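You operate a simulated robot arm through the tools that you are given. There is no shell and no other tool. Be economical: measure what you need, move in short steps, check, and stop when the job is done.

You run a simulated two-armed robot. Do the job below in one go: nothing can be reset, and whatever is moved stays where it is left.

## Task
Read the green block on the colour meter and put it in the tray that the display names.
Fine: shut the cover to read, leave it open after; the light dial stays at DAY.

It is judged by the outcome, as a careful person would: the job done as asked, and still so three seconds after it is handed in. It fails if anything else is knocked over, pushed out of place, dropped, spilled or broken. A push-on lid holds only when it is set on centred and level and pressed home; a screw cap is set on level and turned clockwise until tight.

## Robot
Two 7-joint arms with two-finger parallel grippers on one trunk, on a base that drives. Base frame: it is fixed to the floor where the robot stands at the start and does not move with it; the origin is under the middle of the robot, x ahead of it, y to its left, z up; the surface under the hand at the start is at about z = 0.76. Readings come in m, degrees, newtons and seconds.
The left shoulder is at the start at [0.05, 0.187, 1.11], the right one opposite. With the tool pointing down near the work surface each hand reaches from about 0.1 to 0.66 m from the robot's upright axis, wherever it stands, measured 20 degrees to its own side. Places, roughly: green read button [0.6, -0.3, 0.8]; inside of the green pass tray [0.5, -0.3, 0.8]; inside of the red reject tray [0.5, -0.4, 0.8]; light dial [0.6, -0.4, 0.8]; meter cover [0.7, -0.1, 0.8]; meter display [0.7, -0.3, 0.8]; meter switch [0.7, -0.4, 0.8]; white zero button [0.6, -0.3, 0.8]; window of the colour meter [0.6, -0.2, 0.8]. Payload 3.43 kg a hand.
Tool frame (each hand has its own): the origin (TCP) lies between the finger pads and is the grasp point; the fingertips stand 0.03 m ahead of it; z points along the fingers, y is the line along which they close. The gripper opens to 0.094 m. The fingers are 0.028 m wide and 0.01 m thick; the gripper's body (0.05 by 0.096 m) begins 0.055 m behind the TCP.
Orientation is told as [roll, pitch, yaw] about the base's x, y, z axes, in that order, counted from this pose: with the fingers straight down and closing along the base's y, the tool's x points along the base's -x, its y along +y and its z along -z.

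## Interface
- The arms move only by the tool play_rows. It takes "left_steps", "right_steps" or both (then of equal length, played together; a hand with none holds still); each is a list of rows, each an object (a shift or turn left out is 0, a gripper value left out holds the last) with "dr": the turn, a rotation vector about the base's x, y, z in degrees, a list of three; "travel": the shift along the base's x, y, z in m, a list of three; "fingers": the finger opening in m, from 0 to 0.094. In form: [{"dr": [rx, ry, rz], "travel": [x, y, z], "fingers": fingers}, ...]. A call has 1 to 12 rows; each row shifts and turns the commanded pose from where the row before left it. A row lasts 0.2 s, in which the tool goes at most 0.05 m and 8.6 degrees; a call with a longer step from one row to the next is refused whole, and so is a gripper value outside its range. Where a pose cannot be reached the arm comes as near as it can. A force on the tool above 40 N (or 10 N above the force at the start of the call, whichever is more), or a blocked arm, ends the call early, and 0.2 s more pass. The fingers move at their own pace (about 0.153 m/s each) and stop on an object; they squeeze with about 23 N. The grip force told is the motor's: it shows also when the fingers shut on nothing. Time passes only in rows, and 0.2 s behind the last, so rows that do not move let the fingers close. It gives the time, the measured TCP pose, the force on the tool (base axes), the opening and the grip force at its end, in the units of the frame above (readings bear some noise), with the torque about the TCP (base axes, N m) and any sound that the robot's microphone picked up, and new pictures: "show" is both (left out), scene, wrist or none (wrist: the cameras of the hands that moved).
- Cameras (640 x 400 px; columns grow to the right, rows downward): "scene" is now at [0.1452, -0.0228, 1.277]; the picture's right is [-0.24, -0.97, 0.00], its down [-0.51, 0.12, -0.85] and it looks along [0.83, -0.20, -0.53] (base axes); focal length 248 px, centre (320, 200). "left" rides on the left gripper at [0.076, -0.014, -0.102] in its tool frame; the picture's right is [0.18, 0.98, 0.00], its down [-0.75, 0.14, -0.64] and it looks along [-0.63, 0.12, 0.77] (tool axes); focal length 243 px, centre (320, 200). "right" rides on the right gripper at [0.076, 0.014, -0.103] in its tool frame; the picture's right is [-0.18, 0.98, 0.00], its down [-0.75, -0.14, -0.64] and it looks along [-0.63, -0.12, 0.77] (tool axes); focal length 243 px, centre (320, 200). There is no depth. A picture from a camera that has moved, and an enlarged one, comes with that camera's place and axes in the base frame and with its lens.
- lift_body(by): slides the trunk up (or, below 0, down) by that many m; the arms and the scene camera ride with it, the base frame stays. It gives what a move gives, with no picture.
- roll_base(legs): drives the robot by 1 to 6 legs, each [ahead, left, turn to the left] in m, m and degrees, along the robot's own axes; the way and the turn of a leg run together, so that a leg with both is an arc; at most 1.5 m and 180 degrees a leg. The arms and the cameras ride along, it lands a little off, and it stops where it bumps. It gives what a move gives, and a new picture of the scene camera.
- head_to(pan, tilt): turns the head with the scene camera to pan (to the left, within 80 degrees either way) and tilt (down, from -29 to 69), counted from straight ahead of the robot. It gives what a move gives, and a new picture of the scene camera.
- close_up(camera, box): a new picture of the part [left, top, right, bottom] of that camera's present view, enlarged. It takes no simulated time.
- close_job(): hands the job in; it is judged then, once.

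Go step by step. Nothing tells you exact positions but the pictures and the camera data: compare them with the known pose of the tool, close in by small moves and look again before you grip or let go. The budget is 120 turns and 260 pictures, counting those below and the enlarged ones. Unless the task says otherwise, let go and move clear before handing in, and close with one line.

The tools are called after "Request:" as a command line: name --argument value ..., lists and objects as JSON in quotes. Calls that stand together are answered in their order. play_rows: Moves the arms, as the interface text tells. Its arguments: {"type":"object","properties":{"left_steps":{"type":"array"},"right_steps":{"type":"array"},"show":{"type":"string","enum":["both","scene","wrist","none"]}},"required":[]} The other tools are called the same way: lift_body (by) slides the trunk up or down; roll_base (legs) drives the base; head_to (pan, tilt) turns the head that bears the scene camera; close_up (camera, box) takes an enlarged picture of a part of a camera's view; close_job () hands the job in.

At the start:

```text
t: 0.0
left_ee_pos: [0.4506, 0.0663, 1.1051]
left_orientation: [0.1, 0.0, 0.2]
left_force: [0.2, 0.1, -0.3]
left_torque: [-0.01, -0.01, 0.02]
left_gripper_width: 0.094
left_finger_force: 0.1
right_ee_pos: [0.3688, -0.4122, 1.0593]
right_orientation: [0.0, 0.0, 0.0]
right_force: [-1.0, 0.3, 0.4]
right_torque: [-0.03, 0.02, 0.0]
right_gripper_width: 0.0942
right_finger_force: 0.1
trunk travel left (down, up): [-0.325, 0.107]
robot x, y, heading: [0.0007, -0.0025, -0.2]
head pan, tilt: [-13.7, 31.7]
```

scene: 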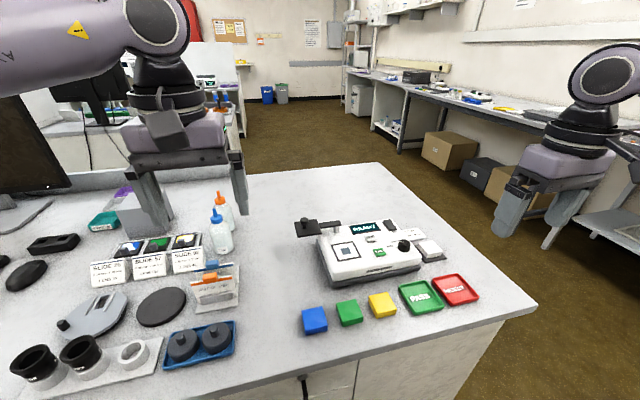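
right: 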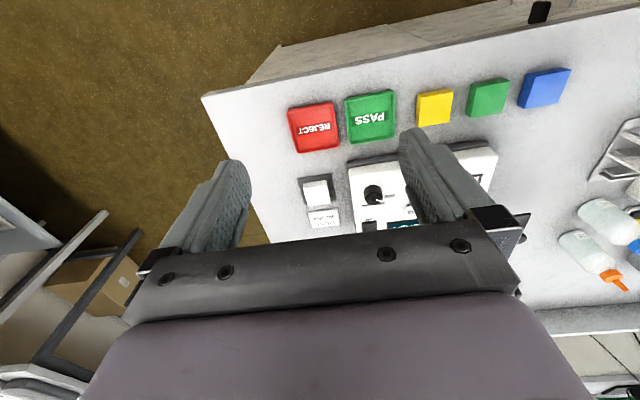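
left: 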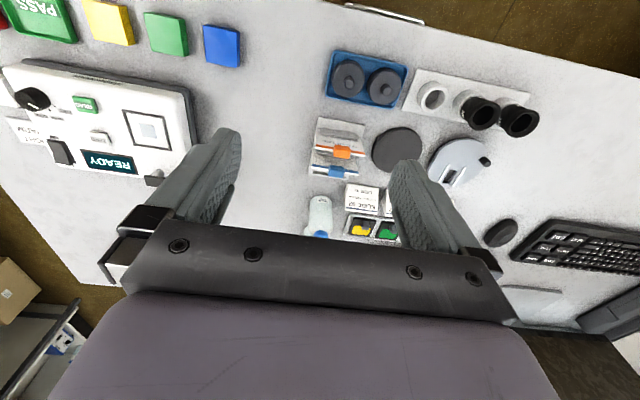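

I see the meter with display READY, three blocks (blue, green, yellow), the PASS and REJECT trays. First I take close-ups of the meter and blocks.

Request:
close_up --camera "scene" --box '[280, 200, 490, 340]'

Request:
close_up --camera "left" --box '[0, 0, 260, 200]'

Request:
close_up --camera "right" --box '[270, 60, 590, 250]'

```text
2.86 times, centred on (385, 270) of scene
camera zoom: at [0.1452, -0.0228, 1.277], right [-0.24, -0.97, 0.0], down [-0.51, 0.12, -0.85], along [0.83, -0.2, -0.53], focal length 708 px, centre (134, 0)
```

zoom: 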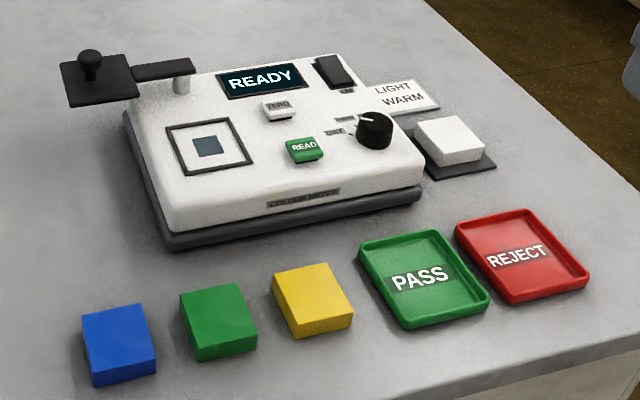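

```text
2.00 times, centred on (130, 100) of left
camera zoom: at [0.3751, 0.0518, 1.2098], right [-0.19, 0.98, 0.0], down [0.75, 0.14, 0.64], along [0.63, 0.12, -0.77], focal length 485 px, centre (700, 400)
```

zoom: 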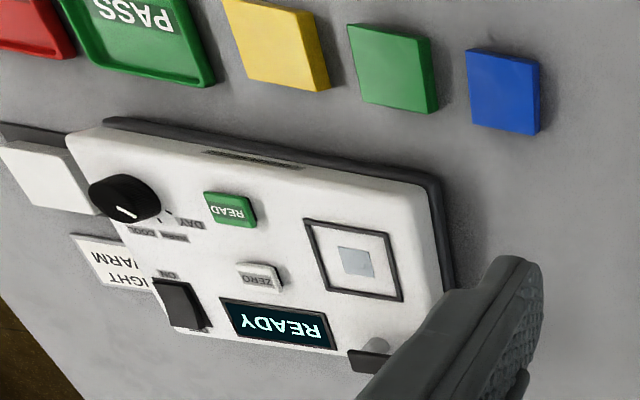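

```text
2.00 times, centred on (430, 155) of right
camera zoom: at [0.2918, -0.3983, 1.1609], right [0.18, 0.98, 0.0], down [0.75, -0.14, 0.64], along [0.63, -0.12, -0.77], focal length 485 px, centre (100, 290)
```

zoom: 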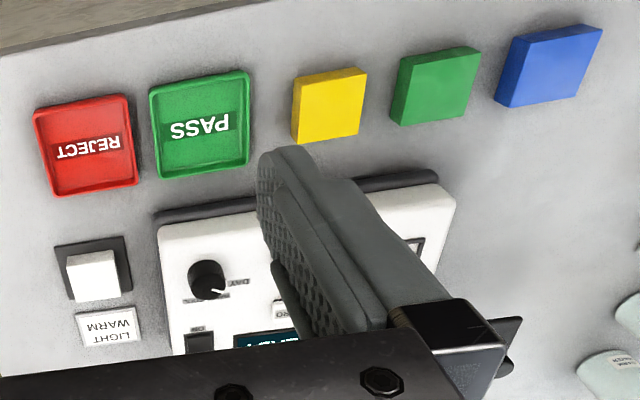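

The meter stands square to the base axes, with the window near (0.61, -0.21). The green block is near (0.457, -0.167), with its neighbours about 0.08 m away on each side. I bring the right hand above the green block to look.

Request:
play_rows --right_steps '[{"travel": [0.011, 0.0306, -0.018], "fingers": 0.075}, {"travel": [0.011, 0.0306, -0.018]}, {"travel": [0.011, 0.0306, -0.018]}, {"travel": [0.011, 0.0306, -0.018]}, {"travel": [0.011, 0.0306, -0.018]}, {"travel": [0.011, 0.0306, -0.018]}, {"travel": [0.011, 0.0306, -0.018]}, {"travel": [0.011, 0.0306, -0.018]}, {}]' --left_steps '[{"travel": [0, 0.02, 0]}, {"travel": [0, 0.02, 0]}, {"travel": [0, 0.02, 0]}, {"travel": [0, 0.02, 0]}, {"travel": [0, 0.02, 0]}, {}, {}, {}, {}]'

```text
t: 2.0
left_ee_pos: [0.4515, 0.1657, 1.1056]
left_orientation: [0.0, 0.0, 0.1]
left_force: [0.0, 0.9, 0.3]
left_torque: [-0.03, -0.01, 0.0]
left_gripper_width: 0.0941
left_finger_force: 0.0
right_ee_pos: [0.4503, -0.1772, 0.9202]
right_orientation: [0.1, 0.0, -0.1]
right_force: [0.4, -0.8, -0.3]
right_torque: [-0.02, 0.03, 0.02]
right_gripper_width: 0.075
right_finger_force: 0.0
right hand out of reach, approached as far as the arm can: row 8
trunk travel left (down, up): [-0.325, 0.107]
robot x, y, heading: [0.0009, 0.0025, 0.0]
head pan, tilt: [-13.7, 31.7]
camera scene: at [0.1454, -0.0228, 1.2769], right [-0.24, -0.97, 0.0], down [-0.51, 0.12, -0.85], along [0.83, -0.2, -0.53], focal length 248 px, centre (320, 200)
camera right: at [0.3728, -0.1633, 1.0218], right [0.19, 0.98, 0.0], down [0.75, -0.14, 0.64], along [0.63, -0.12, -0.77], focal length 243 px, centre (320, 200)
camera left: at [0.3752, 0.1516, 1.2099], right [-0.19, 0.98, 0.0], down [0.75, 0.14, 0.64], along [0.63, 0.12, -0.77], focal length 243 px, centre (320, 200)
```

scene: 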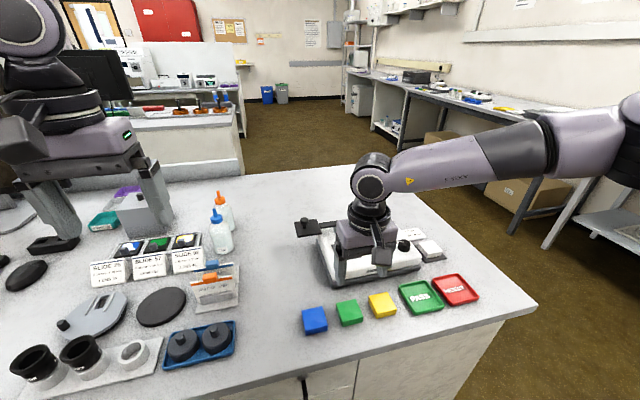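
right: 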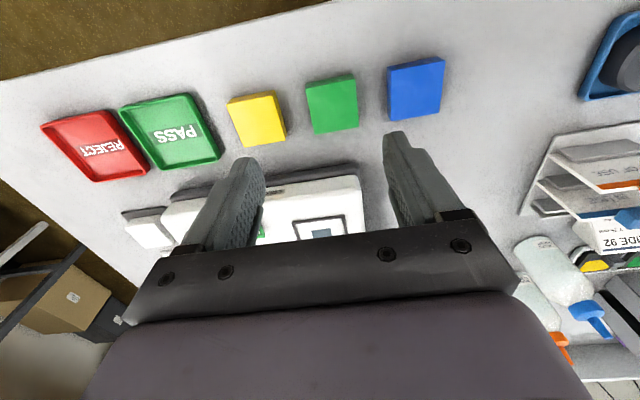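
left: 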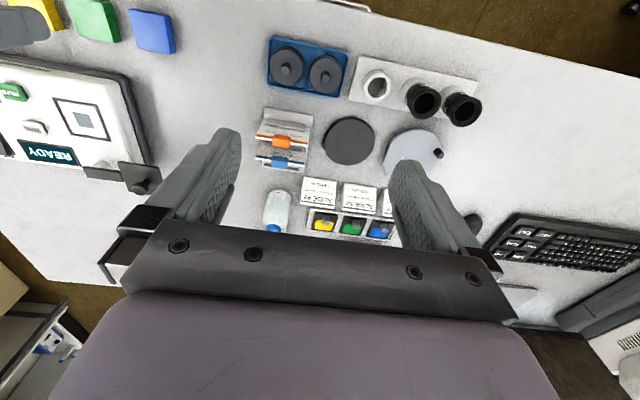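

The arm reported a reach limit at the last row, although the block should be within reach. I move the base a little ahead and to the right, where everything sits more comfortably.

Request:
roll_base --legs '[[0.0, -0.08, 0], [0.07, 0, 0]]'

```text
t: 4.0
left_ee_pos: [0.5213, 0.0848, 1.1062]
left_orientation: [0.0, 0.0, 0.1]
left_force: [-0.1, 1.0, -0.4]
left_torque: [0.02, 0.01, 0.01]
left_gripper_width: 0.0941
left_finger_force: 0.0
right_ee_pos: [0.5193, -0.2582, 0.9194]
right_orientation: [0.1, 0.0, -0.1]
right_force: [-0.2, 0.5, -0.9]
right_torque: [-0.01, 0.0, -0.01]
right_gripper_width: 0.0747
right_finger_force: 0.1
trunk travel left (down, up): [-0.325, 0.107]
robot x, y, heading: [0.0712, -0.0819, 0.1]
head pan, tilt: [-13.7, 31.7]
camera scene: at [0.2157, -0.1032, 1.2768], right [-0.24, -0.97, 0.0], down [-0.51, 0.13, -0.85], along [0.83, -0.2, -0.53], focal length 248 px, centre (320, 200)
```

scene: 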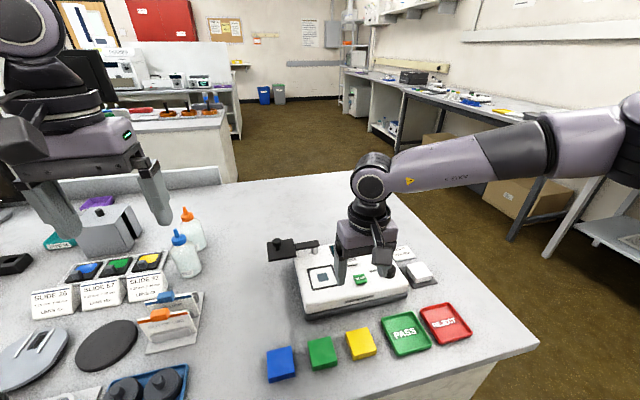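

The drive worked. Now I move the right hand over the green block at about z 0.85.

Request:
play_rows --right_steps '[{"travel": [-0.016, 0.0228, -0.012]}, {"travel": [-0.016, 0.0228, -0.015]}, {"travel": [-0.016, 0.0228, -0.015]}, {"travel": [-0.016, 0.0228, -0.015]}, {"travel": [0, 0, -0.012]}, {}]'

Request:
head_to --pan -10 --tilt 50

```text
t: 5.4
left_ee_pos: [0.5205, 0.0849, 1.1058]
left_orientation: [0.0, 0.0, 0.1]
left_force: [-0.8, -0.4, -0.4]
left_torque: [0.01, -0.03, 0.01]
left_gripper_width: 0.0939
left_finger_force: 0.0
right_ee_pos: [0.4294, -0.2326, 0.8817]
right_orientation: [0.2, -0.1, -0.1]
right_force: [-0.3, -0.1, -0.1]
right_torque: [-0.01, -0.02, 0.02]
right_gripper_width: 0.0749
right_finger_force: 0.1
right hand out of reach, approached as far as the arm can: row 1, 2, 3, 4, 5
trunk travel left (down, up): [-0.325, 0.107]
robot x, y, heading: [0.073, -0.0801, -0.1]
head pan, tilt: [-13.7, 31.7]
camera scene: at [0.215, -0.1032, 1.277], right [-0.24, -0.97, 0.0], down [-0.51, 0.13, -0.85], along [0.83, -0.2, -0.53], focal length 248 px, centre (320, 200)
camera right: at [0.3523, -0.2185, 0.9838], right [0.18, 0.98, 0.0], down [0.75, -0.14, 0.64], along [0.63, -0.12, -0.77], focal length 243 px, centre (320, 200)
```

scene: 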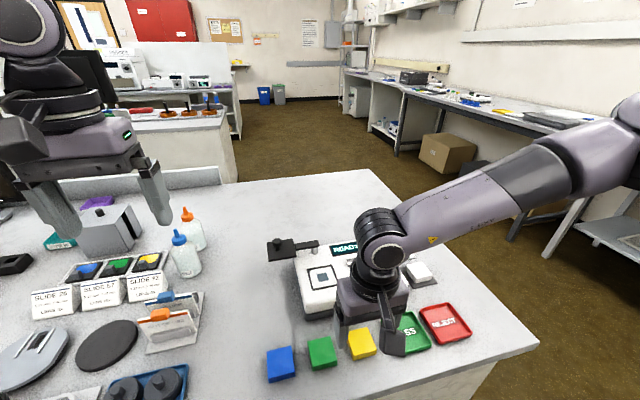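
right: 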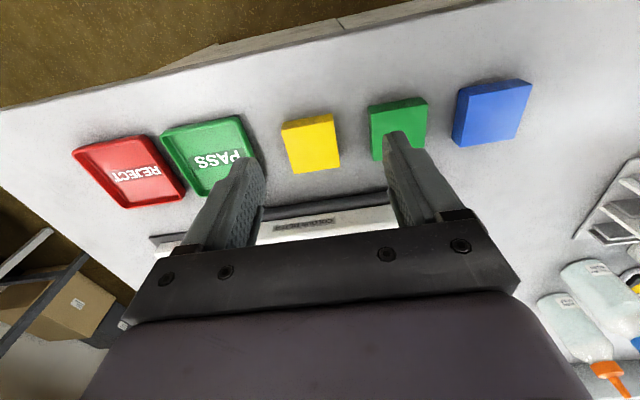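

```text
t: 6.2
left_ee_pos: [0.5204, 0.0846, 1.1059]
left_orientation: [0.0, 0.0, 0.0]
left_force: [0.8, -0.1, -1.2]
left_torque: [0.0, 0.01, 0.0]
left_gripper_width: 0.0941
left_finger_force: 0.1
right_ee_pos: [0.4294, -0.2321, 0.8819]
right_orientation: [0.2, -0.2, -0.1]
right_force: [0.2, 0.0, 0.6]
right_torque: [-0.01, 0.01, 0.0]
right_gripper_width: 0.075
right_finger_force: 0.1
trunk travel left (down, up): [-0.325, 0.107]
robot x, y, heading: [0.0704, -0.0775, 0.1]
head pan, tilt: [-10.0, 50.0]
camera scene: at [0.2037, -0.0953, 1.2502], right [-0.17, -0.98, 0.0], down [-0.75, 0.13, -0.64], along [0.63, -0.11, -0.77], focal length 248 px, centre (320, 200)
```

scene: 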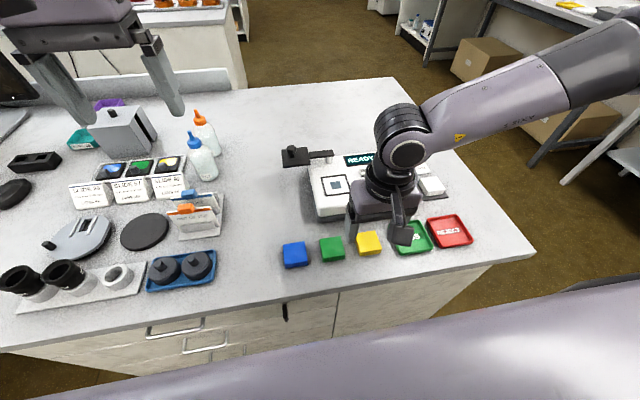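

The arm runs into a joint limit when it crosses to the left with yaw 0. I turn the hand 90° counter-clockwise, which follows the forearm, and this also lets the fingers close along x, clear of the neighbouring blocks.

Request:
play_rows --right_steps '[{"dr": [0, 0, 8.2], "travel": [0, 0, 0.01]}, {"dr": [0, 0, 8.2], "travel": [0, 0, 0.01]}, {"dr": [0, 0, 8.2]}, {"dr": [0, 0, 8.2]}, {"dr": [0, 0, 8.2]}, {"dr": [0, 0, 8.2]}, {"dr": [0, 0, 8.2]}, {"dr": [0, 0, 8.2]}, {"dr": [0, 0, 8.2]}, {"dr": [0, 0, 8.2]}, {"dr": [0, 0, 8]}, {}]'

```text
t: 8.8
left_ee_pos: [0.5204, 0.0853, 1.1059]
left_orientation: [0.0, 0.0, 0.2]
left_force: [-1.5, 1.0, -1.0]
left_torque: [0.01, 0.02, -0.01]
left_gripper_width: 0.0942
left_finger_force: 0.1
right_ee_pos: [0.3577, -0.2203, 0.888]
right_orientation: [-1.2, -0.2, 88.9]
right_force: [1.3, 0.2, -0.2]
right_torque: [0.02, -0.01, -0.02]
right_gripper_width: 0.0749
right_finger_force: 0.0
right hand out of reach, approached as far as the arm can: row 9, 10, 11
trunk travel left (down, up): [-0.325, 0.107]
robot x, y, heading: [0.0701, -0.0796, -0.0]
head pan, tilt: [-10.0, 50.0]
camera scene: at [0.2037, -0.0954, 1.2502], right [-0.17, -0.98, 0.0], down [-0.75, 0.13, -0.64], along [0.63, -0.11, -0.77], focal length 248 px, centre (320, 200)
camera right: at [0.3391, -0.2971, 0.9882], right [-0.98, 0.2, -0.02], down [0.14, 0.75, 0.65], along [0.15, 0.63, -0.76], focal length 243 px, centre (320, 200)
```

scene: 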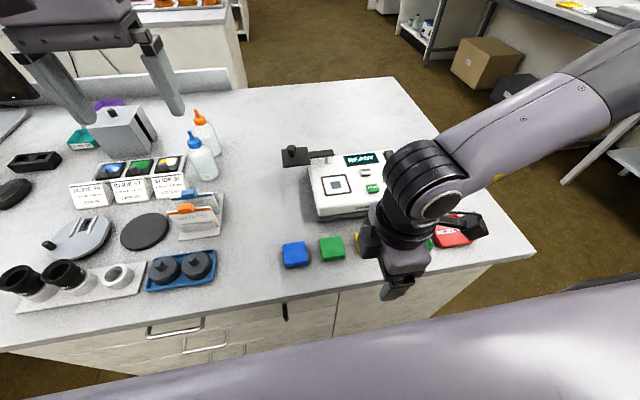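
right: 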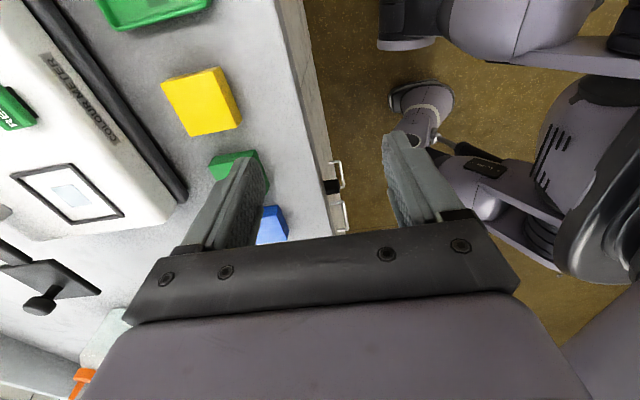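

The right arm seems limited when the hand goes inward of its shoulder line. I undo the yaw turn and lift, then drive the base left so the work lies to the right arm's outer side.

Request:
play_rows --right_steps '[{"dr": [0, 0, -8.2], "travel": [0, -0.01, 0.02]}, {"dr": [0, 0, -8.2], "travel": [0, -0.01, 0.02]}, {"dr": [0, 0, -8.2], "travel": [0, -0.01, 0.02]}, {"dr": [0, 0, -8.2], "travel": [0, -0.01, 0.02]}, {"dr": [0, 0, -8.2], "travel": [0, -0.02, 0.02]}, {"dr": [0, 0, -8.2], "travel": [0, -0.02, 0.02]}, {"dr": [0, 0, -8.2], "travel": [0, -0.02, 0]}, {"dr": [0, 0, -8.2], "travel": [0, -0.02, 0]}, {"dr": [0, 0, -8.2], "travel": [0, -0.02, 0]}, {"dr": [0, 0, -8.2], "travel": [0, -0.02, 0]}, {"dr": [0, 0, -7], "travel": [0, -0.02, 0]}, {}]' --show "scene"

```text
t: 11.4
left_ee_pos: [0.5204, 0.0852, 1.106]
left_orientation: [0.0, 0.0, 0.1]
left_force: [0.5, 0.5, -0.1]
left_torque: [0.02, 0.01, 0.02]
left_gripper_width: 0.0939
left_finger_force: 0.1
right_ee_pos: [0.3583, -0.399, 1.0075]
right_orientation: [0.1, 0.0, 0.7]
right_force: [-0.1, -0.1, 0.5]
right_torque: [-0.04, -0.04, 0.03]
right_gripper_width: 0.0749
right_finger_force: 0.1
trunk travel left (down, up): [-0.325, 0.107]
robot x, y, heading: [0.0732, -0.0807, -0.3]
head pan, tilt: [-10.0, 50.0]
camera scene: at [0.2037, -0.0952, 1.2502], right [-0.17, -0.98, 0.0], down [-0.75, 0.13, -0.64], along [0.63, -0.11, -0.77], focal length 248 px, centre (320, 200)
```

scene: 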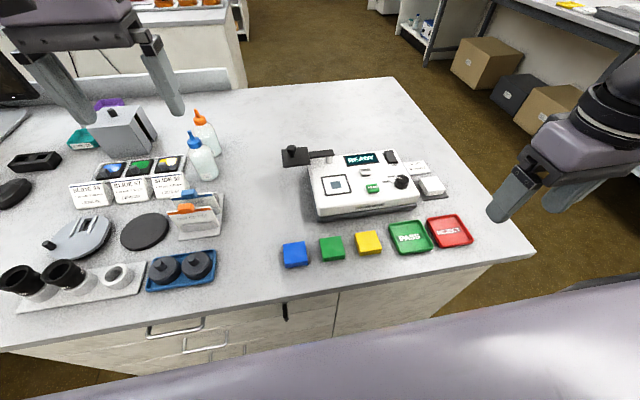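

The arm is free again. Now I drive the base left, turning the head to keep the view.

Request:
roll_base --legs '[[0.0, 0.17, 0]]'

Request:
head_to --pan -30 --tilt 42

```text
t: 13.0
left_ee_pos: [0.5176, 0.1807, 1.1049]
left_orientation: [0.1, -0.1, -0.5]
left_force: [0.8, -0.3, 0.5]
left_torque: [0.03, 0.01, 0.05]
left_gripper_width: 0.094
left_finger_force: 0.0
right_ee_pos: [0.3502, -0.3035, 1.0072]
right_orientation: [0.0, 0.0, 0.4]
right_force: [-0.3, 0.3, 0.5]
right_torque: [-0.01, 0.01, 0.0]
right_gripper_width: 0.0751
right_finger_force: 0.1
trunk travel left (down, up): [-0.325, 0.107]
robot x, y, heading: [0.0657, 0.018, -0.7]
head pan, tilt: [-10.0, 50.0]
stopped in leg 1: the robot was blocked; the commanded pose is now the measured one
camera scene: at [0.1989, 0.0034, 1.2502], right [-0.18, -0.98, 0.0], down [-0.75, 0.14, -0.64], along [0.63, -0.12, -0.77], focal length 248 px, centre (320, 200)
```

scene: 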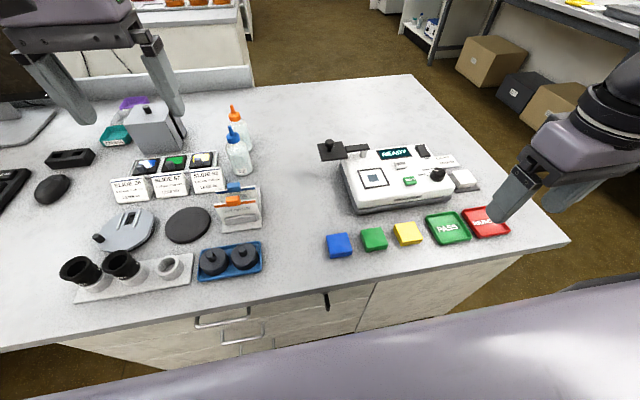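

```text
t: 13.8
left_ee_pos: [0.5169, 0.1812, 1.105]
left_orientation: [0.0, 0.0, -0.4]
left_force: [-0.3, -0.3, -0.2]
left_torque: [0.01, 0.01, 0.0]
left_gripper_width: 0.0942
left_finger_force: 0.1
right_ee_pos: [0.3506, -0.3031, 1.0074]
right_orientation: [0.0, 0.0, 0.5]
right_force: [-0.2, -0.8, -0.9]
right_torque: [-0.02, -0.01, -0.01]
right_gripper_width: 0.0747
right_finger_force: 0.1
trunk travel left (down, up): [-0.325, 0.107]
robot x, y, heading: [0.0649, 0.0184, -0.5]
head pan, tilt: [-30.0, 42.0]
camera scene: at [0.1951, -0.0246, 1.2614], right [-0.51, -0.86, 0.0], down [-0.58, 0.34, -0.74], along [0.64, -0.38, -0.67], focal length 248 px, centre (320, 200)
```

scene: 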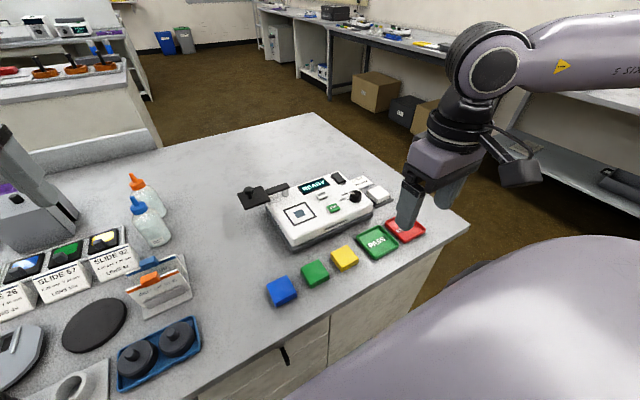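

The base bumped something on its left, probably against the cupboard front. Instead I back off slightly and turn the robot left by 20°, which also places the work on the right arm's outer side.

Request:
roll_base --legs '[[-0.04, 0, 0], [0, 0, 20]]'

Request:
head_to --pan -45 --tilt 42

```text
t: 15.8
left_ee_pos: [0.3943, 0.3262, 1.1054]
left_orientation: [0.1, 0.0, 19.5]
left_force: [0.1, 0.2, -0.1]
left_torque: [0.03, 0.01, 0.0]
left_gripper_width: 0.0938
left_finger_force: 0.0
right_ee_pos: [0.4021, -0.1858, 1.008]
right_orientation: [0.0, 0.0, 20.3]
right_force: [0.3, 0.2, 0.0]
right_torque: [0.01, -0.03, 0.01]
right_gripper_width: 0.075
right_finger_force: 0.1
trunk travel left (down, up): [-0.325, 0.107]
robot x, y, heading: [0.0221, 0.0164, 19.3]
head pan, tilt: [-30.0, 42.0]
camera scene: at [0.1616, 0.023, 1.2614], right [-0.18, -0.98, 0.0], down [-0.66, 0.12, -0.74], along [0.73, -0.14, -0.67], focal length 248 px, centre (320, 200)
```

scene: 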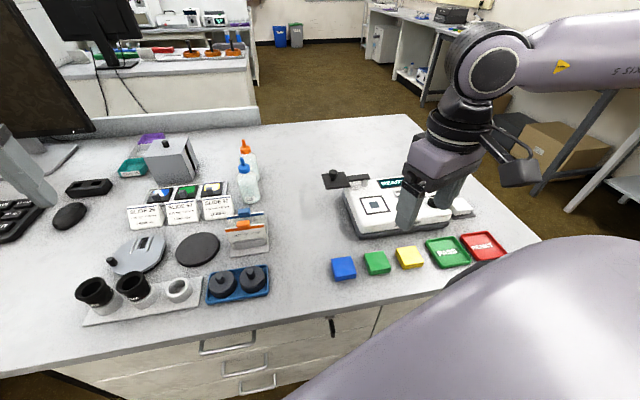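

```text
t: 16.6
left_ee_pos: [0.3953, 0.3255, 1.1065]
left_orientation: [0.0, 0.0, 19.5]
left_force: [-0.6, 0.7, 0.5]
left_torque: [0.02, 0.05, -0.03]
left_gripper_width: 0.0943
left_finger_force: 0.1
right_ee_pos: [0.4026, -0.1864, 1.008]
right_orientation: [0.1, 0.0, 20.2]
right_force: [-0.2, -0.3, 0.5]
right_torque: [0.01, -0.02, 0.02]
right_gripper_width: 0.0752
right_finger_force: 0.0
trunk travel left (down, up): [-0.325, 0.107]
robot x, y, heading: [0.0226, 0.0216, 19.3]
head pan, tilt: [-45.0, 42.0]
camera scene: at [0.1548, 0.0021, 1.2614], right [-0.43, -0.9, 0.0], down [-0.6, 0.29, -0.74], along [0.67, -0.32, -0.67], focal length 248 px, centre (320, 200)
```

scene: 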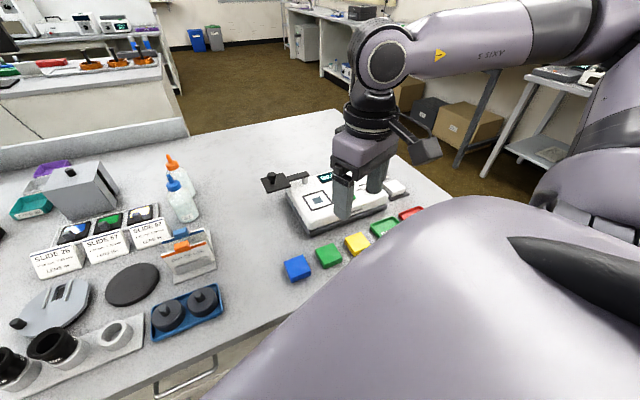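

Now the hand goes above the green block, with yaw squared to 0.

Request:
play_rows --right_steps '[{"dr": [0, 0, -7], "travel": [0.013, 0.005, -0.037]}, {"dr": [0, 0, -7], "travel": [0.013, 0.005, -0.037]}, {"dr": [0, 0, -6.2], "travel": [0.013, 0.005, -0.037]}, {"travel": [0.013, 0.004, -0.037]}, {}]' --show "wrist"

Request:
head_to --pan -32 --tilt 42

```text
t: 17.8
left_ee_pos: [0.3953, 0.3256, 1.1059]
left_orientation: [0.0, 0.0, 19.6]
left_force: [-1.1, -0.8, 0.7]
left_torque: [0.0, 0.0, 0.01]
left_gripper_width: 0.0938
left_finger_force: 0.1
right_ee_pos: [0.4542, -0.1675, 0.8581]
right_orientation: [0.0, -0.1, 0.1]
right_force: [0.6, 0.2, -0.4]
right_torque: [0.01, -0.01, 0.0]
right_gripper_width: 0.0748
right_finger_force: 0.0
trunk travel left (down, up): [-0.325, 0.107]
robot x, y, heading: [0.023, 0.017, 19.3]
head pan, tilt: [-45.0, 42.0]
camera right: at [0.3777, -0.153, 0.9601], right [0.18, 0.98, 0.0], down [0.75, -0.14, 0.64], along [0.63, -0.12, -0.77], focal length 243 px, centre (320, 200)
```

right: 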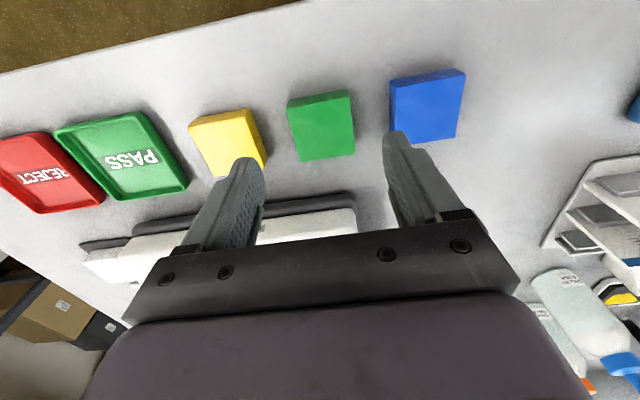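

```text
t: 18.5
left_ee_pos: [0.3963, 0.3256, 1.106]
left_orientation: [0.0, 0.0, 19.5]
left_force: [0.2, 0.6, 0.6]
left_torque: [-0.01, 0.02, -0.01]
left_gripper_width: 0.0939
left_finger_force: 0.0
right_ee_pos: [0.4551, -0.1666, 0.8593]
right_orientation: [0.0, 0.0, 0.1]
right_force: [0.1, 0.0, 0.3]
right_torque: [0.02, -0.03, -0.01]
right_gripper_width: 0.0751
right_finger_force: 0.0
trunk travel left (down, up): [-0.325, 0.107]
robot x, y, heading: [0.0249, 0.018, 19.4]
head pan, tilt: [-32.0, 42.0]
camera scene: at [0.161, 0.0199, 1.2614], right [-0.22, -0.98, 0.0], down [-0.65, 0.15, -0.74], along [0.72, -0.16, -0.67], focal length 248 px, centre (320, 200)
```

scene: 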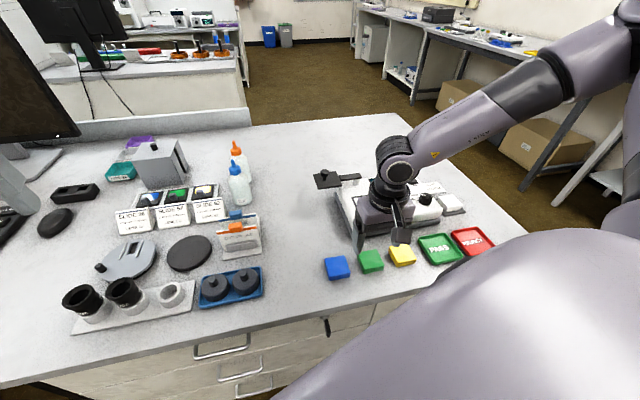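

The reach is fine now. I zoom on the block in the wrist view to measure it.

Request:
close_up --camera "right" --box '[220, 60, 420, 185]'

Request:
close_up --camera "scene" --box '[310, 160, 510, 285]'

```text
3.20 times, centred on (320, 122) of right
camera zoom: at [0.3776, -0.1531, 0.9604], right [0.18, 0.98, 0.0], down [0.75, -0.14, 0.64], along [0.63, -0.12, -0.77], focal length 776 px, centre (320, 448)
```

zoom: 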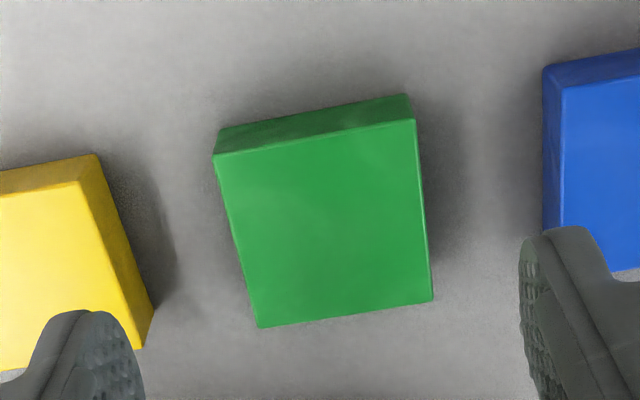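

```text
3.20 times, centred on (410, 222) of scene
camera zoom: at [0.161, 0.0199, 1.2614], right [-0.22, -0.98, 0.0], down [-0.65, 0.15, -0.74], along [0.72, -0.16, -0.67], focal length 793 px, centre (32, 128)
```

zoom: 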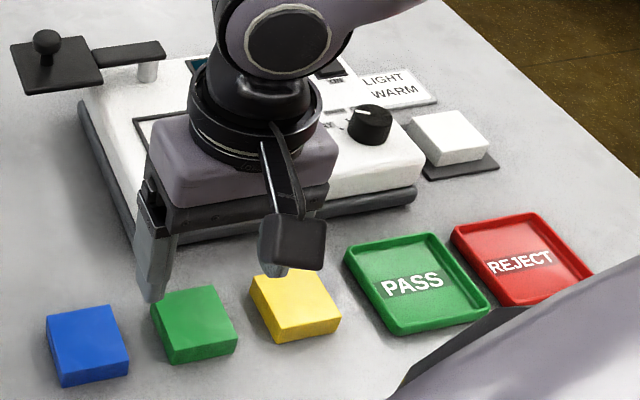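

The block is square to the axes, centred at about (0.458, -0.166), 0.046 m wide, with its top near 0.78. I narrow the fingers to 0.062, go down to TCP z of about 0.797 and grip.

Request:
play_rows --right_steps '[{"travel": [0.003, 0.0006, 0], "fingers": 0.062}, {"travel": [0, 0, -0.02]}, {"travel": [0, 0, -0.02]}, {"travel": [0, 0, -0.015]}, {"travel": [0, 0, -0.007]}, {}]'

```text
t: 19.9
left_ee_pos: [0.3955, 0.3266, 1.1061]
left_orientation: [0.0, 0.0, 19.5]
left_force: [-0.4, 1.3, 0.1]
left_torque: [0.0, 0.02, 0.01]
left_gripper_width: 0.0938
left_finger_force: 0.1
right_ee_pos: [0.4583, -0.1668, 0.7984]
right_orientation: [0.0, 0.0, 0.1]
right_force: [-0.3, -0.6, -0.6]
right_torque: [-0.02, 0.01, 0.0]
right_gripper_width: 0.0621
right_finger_force: 0.1
trunk travel left (down, up): [-0.325, 0.107]
robot x, y, heading: [0.0208, 0.0202, 19.4]
head pan, tilt: [-32.0, 42.0]
camera scene: at [0.161, 0.0199, 1.2614], right [-0.22, -0.98, 0.0], down [-0.65, 0.15, -0.74], along [0.73, -0.16, -0.67], focal length 248 px, centre (320, 200)
camera right: at [0.3807, -0.1526, 0.8988], right [0.18, 0.98, 0.0], down [0.75, -0.14, 0.64], along [0.63, -0.12, -0.77], focal length 243 px, centre (320, 200)
```

scene: 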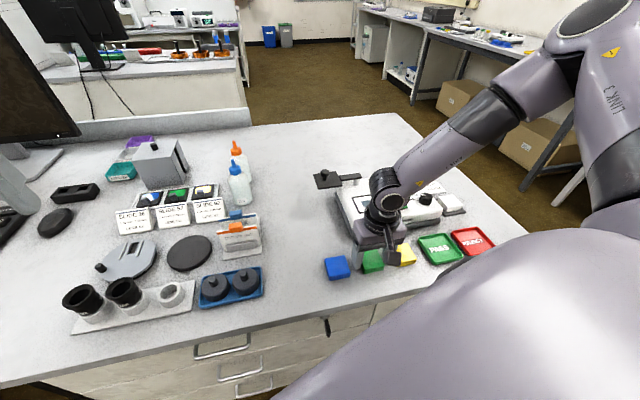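
right: 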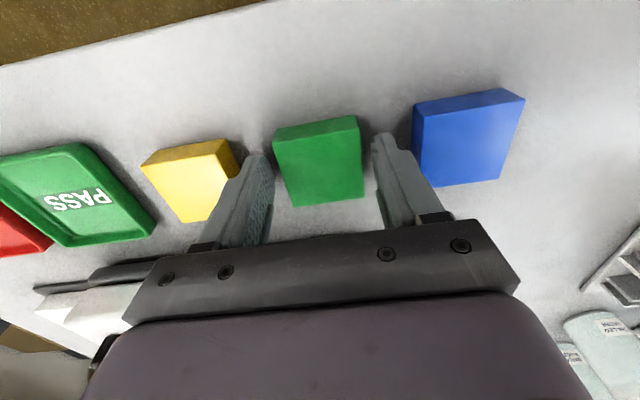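

The fingers straddle only the green block, so I close and lift.

Request:
play_rows --right_steps '[{"fingers": 0.03}, {"fingers": 0.03}, {}, {"travel": [0, 0, 0.03]}, {"travel": [0, 0, 0.04]}, {"travel": [0, 0, 0.04]}, {}]'

```text
t: 21.5
left_ee_pos: [0.3944, 0.3261, 1.106]
left_orientation: [0.1, 0.0, 19.5]
left_force: [-0.4, 0.4, 0.2]
left_torque: [-0.03, 0.0, -0.01]
left_gripper_width: 0.094
left_finger_force: 0.1
right_ee_pos: [0.4582, -0.1672, 0.9069]
right_orientation: [0.1, 0.0, 0.2]
right_force: [0.4, -0.8, 0.0]
right_torque: [0.02, 0.0, 0.0]
right_gripper_width: 0.0297
right_finger_force: 0.0
trunk travel left (down, up): [-0.325, 0.107]
robot x, y, heading: [0.0232, 0.0206, 19.3]
head pan, tilt: [-32.0, 42.0]
camera scene: at [0.1611, 0.0199, 1.2614], right [-0.22, -0.98, 0.0], down [-0.65, 0.15, -0.74], along [0.73, -0.16, -0.67], focal length 248 px, centre (320, 200)
camera right: at [0.3806, -0.1536, 1.0095], right [0.18, 0.98, 0.0], down [0.75, -0.14, 0.64], along [0.63, -0.12, -0.77], focal length 243 px, centre (320, 200)
```

scene: 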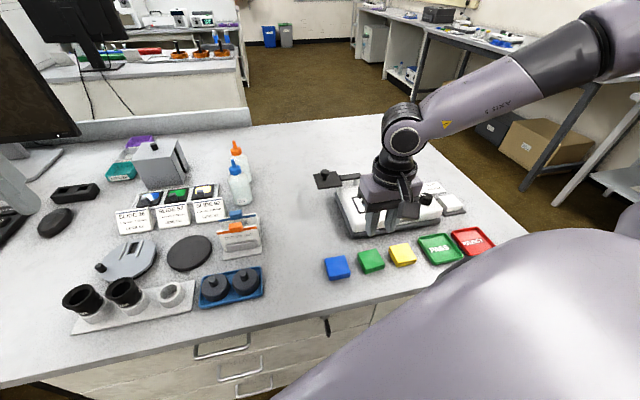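
right: 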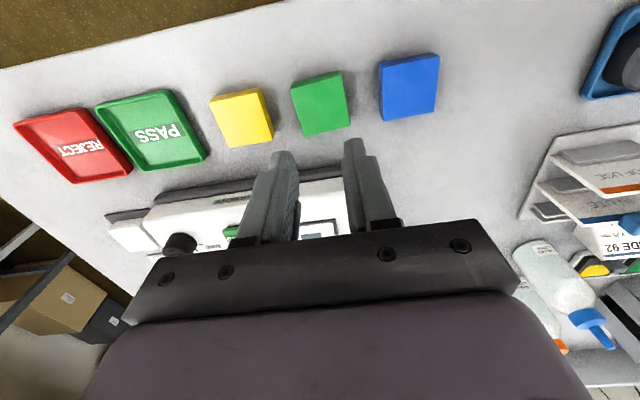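

The fingers closed past the block: it stayed on the table. I check whether I was too high or off in x.

Request:
close_up --camera "right" --box '[240, 40, 440, 165]'

Request:
close_up --camera "scene" --box '[310, 160, 510, 285]'

```text
3.20 times, centred on (340, 102) of right
camera zoom: at [0.3806, -0.1536, 1.0095], right [0.18, 0.98, 0.0], down [0.75, -0.14, 0.64], along [0.63, -0.12, -0.77], focal length 776 px, centre (256, 512)
```

zoom: 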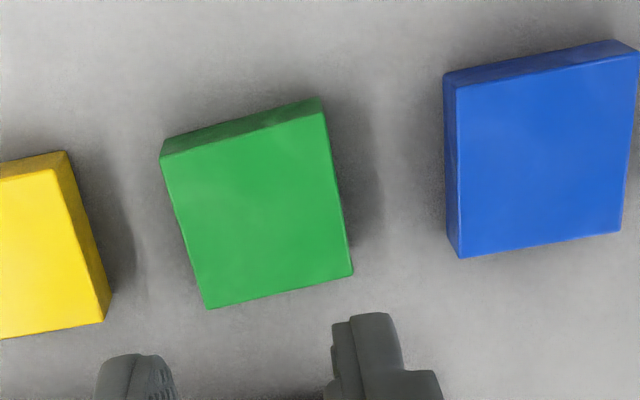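

```text
3.20 times, centred on (410, 222) of scene
camera zoom: at [0.1611, 0.0199, 1.2614], right [-0.22, -0.98, 0.0], down [-0.65, 0.15, -0.74], along [0.73, -0.16, -0.67], focal length 793 px, centre (32, 128)
```

zoom: 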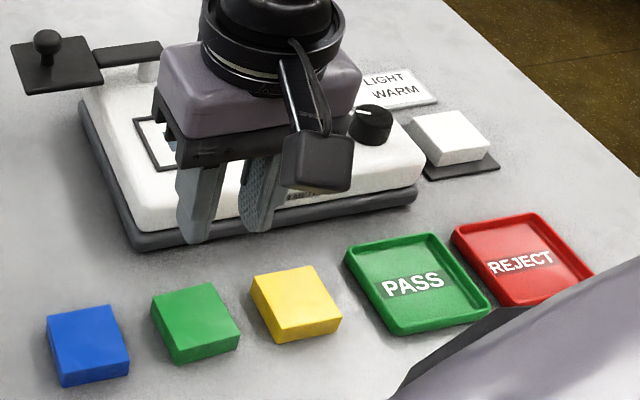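

The block moved only a few degrees, so the tips likely just scraped its upper edge. I open, go lower in small steps watching the force, and close before any lift.

Request:
play_rows --right_steps '[{"travel": [0, 0, 0], "fingers": 0.064}, {"travel": [0.001, 0, -0.04]}, {"travel": [0, 0, -0.04]}, {"travel": [0, 0, -0.028]}, {"travel": [0, 0, -0.004]}, {"travel": [0, 0, -0.003]}, {}]' --show "wrist"

```text
t: 23.1
left_ee_pos: [0.3943, 0.3269, 1.105]
left_orientation: [0.1, 0.1, 19.6]
left_force: [0.0, -0.1, -0.6]
left_torque: [0.03, 0.0, 0.0]
left_gripper_width: 0.0939
left_finger_force: 0.1
right_ee_pos: [0.4585, -0.1663, 0.7917]
right_orientation: [0.0, -0.1, 0.1]
right_force: [1.2, 0.1, -0.2]
right_torque: [-0.02, 0.01, 0.02]
right_gripper_width: 0.064
right_finger_force: 0.0
trunk travel left (down, up): [-0.325, 0.107]
robot x, y, heading: [0.0235, 0.0188, 19.2]
head pan, tilt: [-32.0, 42.0]
camera right: at [0.3817, -0.1528, 0.8936], right [0.18, 0.98, 0.0], down [0.75, -0.14, 0.64], along [0.63, -0.12, -0.77], focal length 243 px, centre (320, 200)
```

right: 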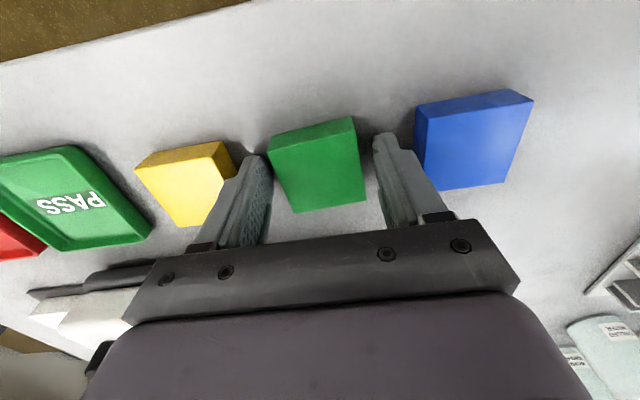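

There is no contact with the table yet. I close here fully and read the opening before lifting.

Request:
play_rows --right_steps '[{"fingers": 0.0}, {}, {}]' --show "wrist"

```text
t: 23.9
left_ee_pos: [0.3952, 0.3258, 1.1052]
left_orientation: [0.0, 0.0, 19.5]
left_force: [0.8, -0.6, 0.1]
left_torque: [0.03, 0.02, 0.0]
left_gripper_width: 0.094
left_finger_force: 0.1
right_ee_pos: [0.457, -0.1668, 0.792]
right_orientation: [0.1, 0.0, 0.2]
right_force: [0.8, 1.4, 0.6]
right_torque: [0.0, 0.0, -0.01]
right_gripper_width: 0.0473
right_finger_force: 22.8
trunk travel left (down, up): [-0.325, 0.107]
robot x, y, heading: [0.0248, 0.0183, 19.3]
head pan, tilt: [-32.0, 42.0]
camera right: at [0.3816, -0.1528, 0.8937], right [0.18, 0.98, 0.0], down [0.75, -0.14, 0.64], along [0.63, -0.12, -0.77], focal length 243 px, centre (320, 200)
```

right: 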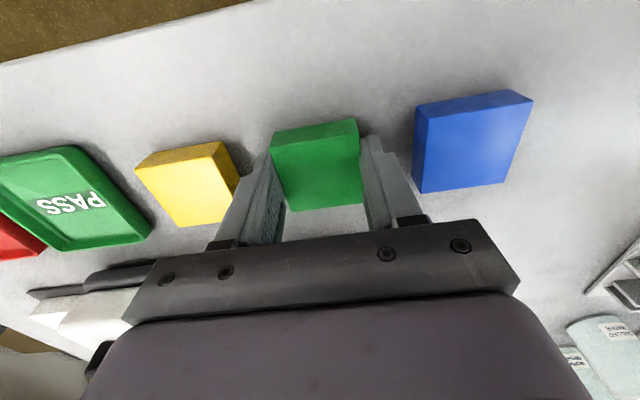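

The block is gripped at 0.047 m with 22.8 N. I lift it now.

Request:
play_rows --right_steps '[{"travel": [0, 0, 0.015]}, {"travel": [0, 0, 0.03]}, {"travel": [0, 0, 0.035]}, {"travel": [0, 0, 0.035]}, {}]'

```text
t: 25.1
left_ee_pos: [0.3948, 0.3251, 1.1068]
left_orientation: [-0.1, 0.0, 19.4]
left_force: [-0.2, -0.4, 0.1]
left_torque: [-0.04, 0.02, 0.0]
left_gripper_width: 0.094
left_finger_force: 0.0
right_ee_pos: [0.4593, -0.1661, 0.9069]
right_orientation: [0.0, 0.0, 0.3]
right_force: [0.8, 1.0, 0.1]
right_torque: [-0.02, -0.01, -0.02]
right_gripper_width: 0.0474
right_finger_force: 23.4
trunk travel left (down, up): [-0.325, 0.107]
robot x, y, heading: [0.0267, 0.0181, 19.3]
head pan, tilt: [-32.0, 42.0]
camera scene: at [0.1612, 0.0199, 1.2614], right [-0.22, -0.98, 0.0], down [-0.65, 0.15, -0.74], along [0.72, -0.16, -0.67], focal length 248 px, centre (320, 200)
camera right: at [0.3823, -0.153, 1.0089], right [0.18, 0.98, 0.0], down [0.75, -0.14, 0.64], along [0.63, -0.12, -0.77], focal length 243 px, centre (320, 200)
```

scene: 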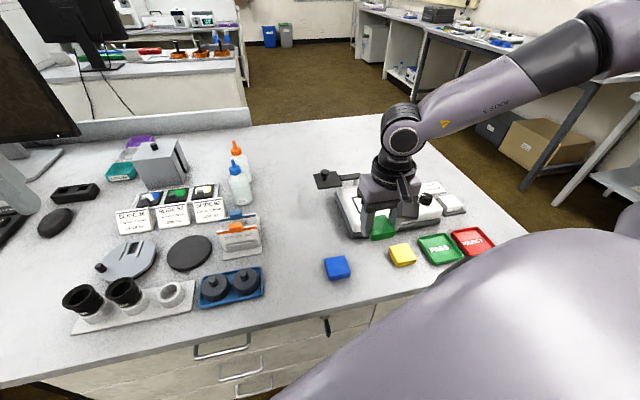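
right: 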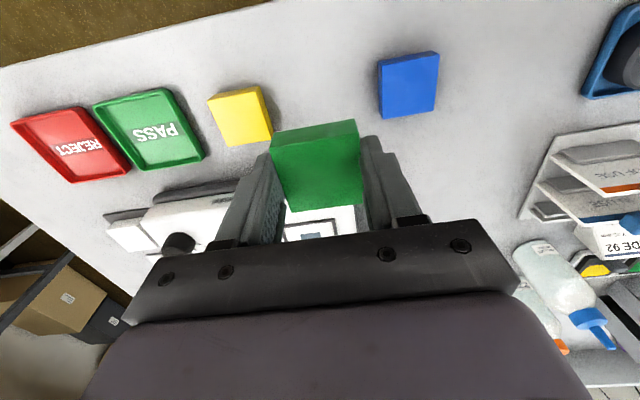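

The block is held firmly. By triangulation the window centre is at about (0.599, -0.204, 0.82), so I carry the block above it and compare in the pictures.

Request:
play_rows --right_steps '[{"travel": [0.035, -0.0095, 0]}, {"travel": [0.035, -0.0095, 0]}, {"travel": [0.035, -0.0095, 0]}, {"travel": [0.034, -0.0095, 0]}, {"travel": [0, 0, -0.02]}, {}]'

Request:
close_up --camera "scene" --box '[310, 150, 490, 262]'

```text
t: 26.5
left_ee_pos: [0.394, 0.326, 1.1063]
left_orientation: [0.0, 0.0, 19.5]
left_force: [-0.7, 0.4, -1.1]
left_torque: [-0.02, 0.04, 0.0]
left_gripper_width: 0.0941
left_finger_force: 0.0
right_ee_pos: [0.5961, -0.2036, 0.8869]
right_orientation: [0.0, 0.0, 0.2]
right_force: [-0.8, 0.7, -0.9]
right_torque: [0.01, -0.04, -0.01]
right_gripper_width: 0.0472
right_finger_force: 22.8
trunk travel left (down, up): [-0.325, 0.107]
robot x, y, heading: [0.0204, 0.0185, 19.4]
head pan, tilt: [-32.0, 42.0]
camera scene: at [0.1611, 0.0199, 1.2614], right [-0.22, -0.98, 0.0], down [-0.65, 0.15, -0.74], along [0.73, -0.16, -0.67], focal length 248 px, centre (320, 200)
camera right: at [0.5203, -0.1903, 0.9884], right [0.18, 0.98, 0.0], down [0.75, -0.14, 0.64], along [0.63, -0.12, -0.77], focal length 243 px, centre (320, 200)
```

scene: 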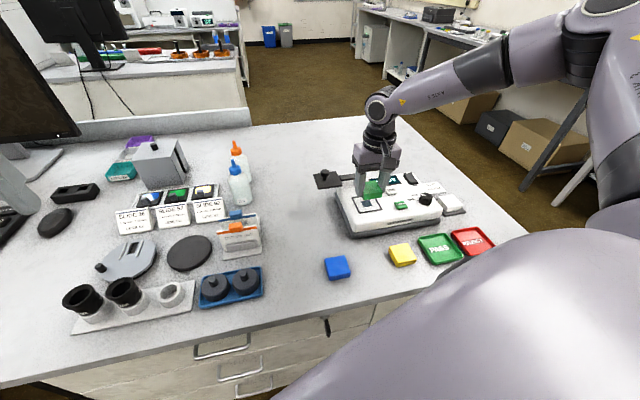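
right: 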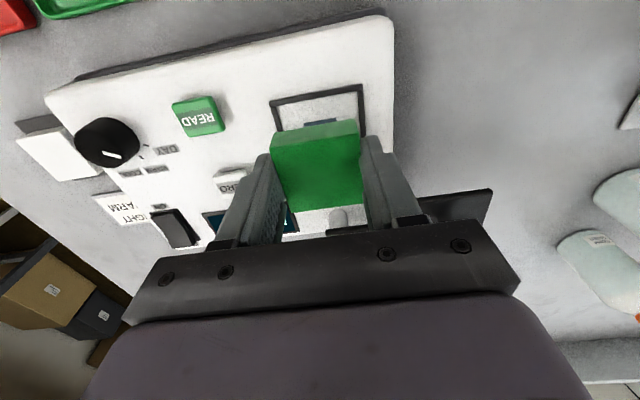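

```text
3.56 times, centred on (400, 206) of scene
camera zoom: at [0.1611, 0.0199, 1.2614], right [-0.22, -0.98, 0.0], down [-0.65, 0.15, -0.74], along [0.73, -0.16, -0.67], focal length 881 px, centre (36, 179)
```

zoom: 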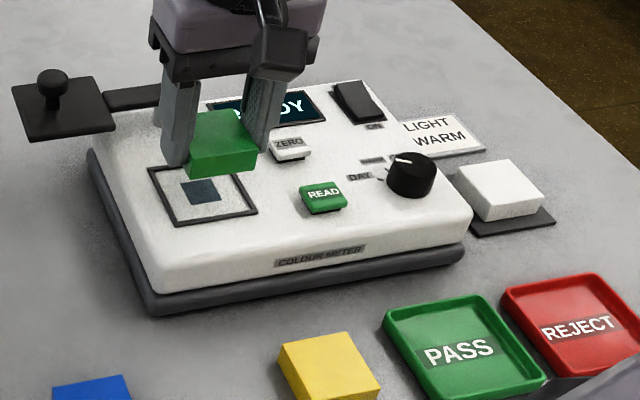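

I also want a precise look at the dial and the window frame before placing.

Request:
close_up --camera "right" --box '[60, 90, 240, 202]'

Request:
close_up --camera "scene" --box '[390, 175, 470, 225]'

Request:
close_up --camera "right" --box '[250, 70, 410, 170]'

```text
3.56 times, centred on (150, 146) of right
camera zoom: at [0.5203, -0.1903, 0.9884], right [0.18, 0.98, 0.0], down [0.75, -0.14, 0.64], along [0.63, -0.12, -0.77], focal length 863 px, centre (924, 392)
```

zoom: 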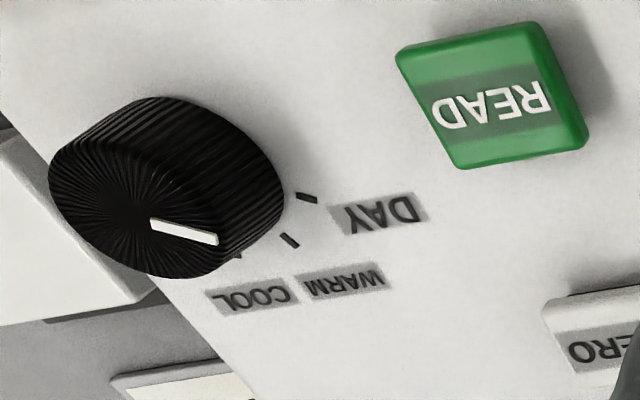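

```text
8.00 times, centred on (430, 200) of scene
camera zoom: at [0.1611, 0.0199, 1.2614], right [-0.22, -0.98, 0.0], down [-0.65, 0.15, -0.74], along [0.73, -0.16, -0.67], focal length 1983 px, centre (-560, 200)
```

zoom: 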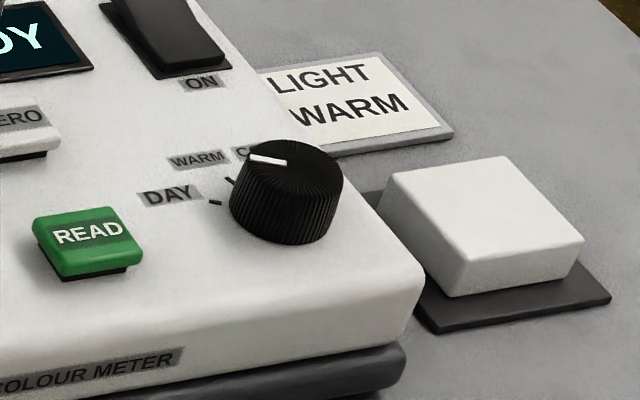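

```text
4.00 times, centred on (330, 120) of right
camera zoom: at [0.5203, -0.1903, 0.9884], right [0.18, 0.98, 0.0], down [0.75, -0.14, 0.64], along [0.63, -0.12, -0.77], focal length 970 px, centre (280, 520)
```

zoom: 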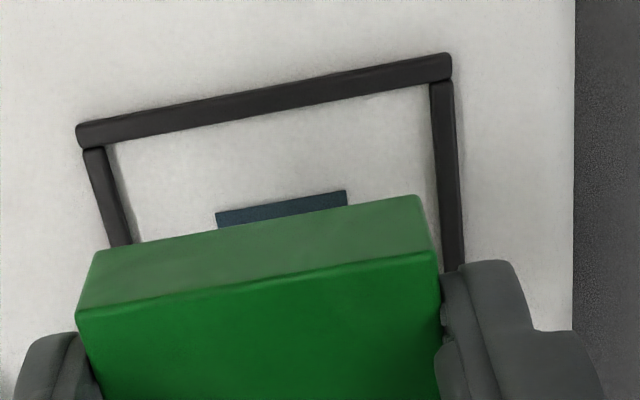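

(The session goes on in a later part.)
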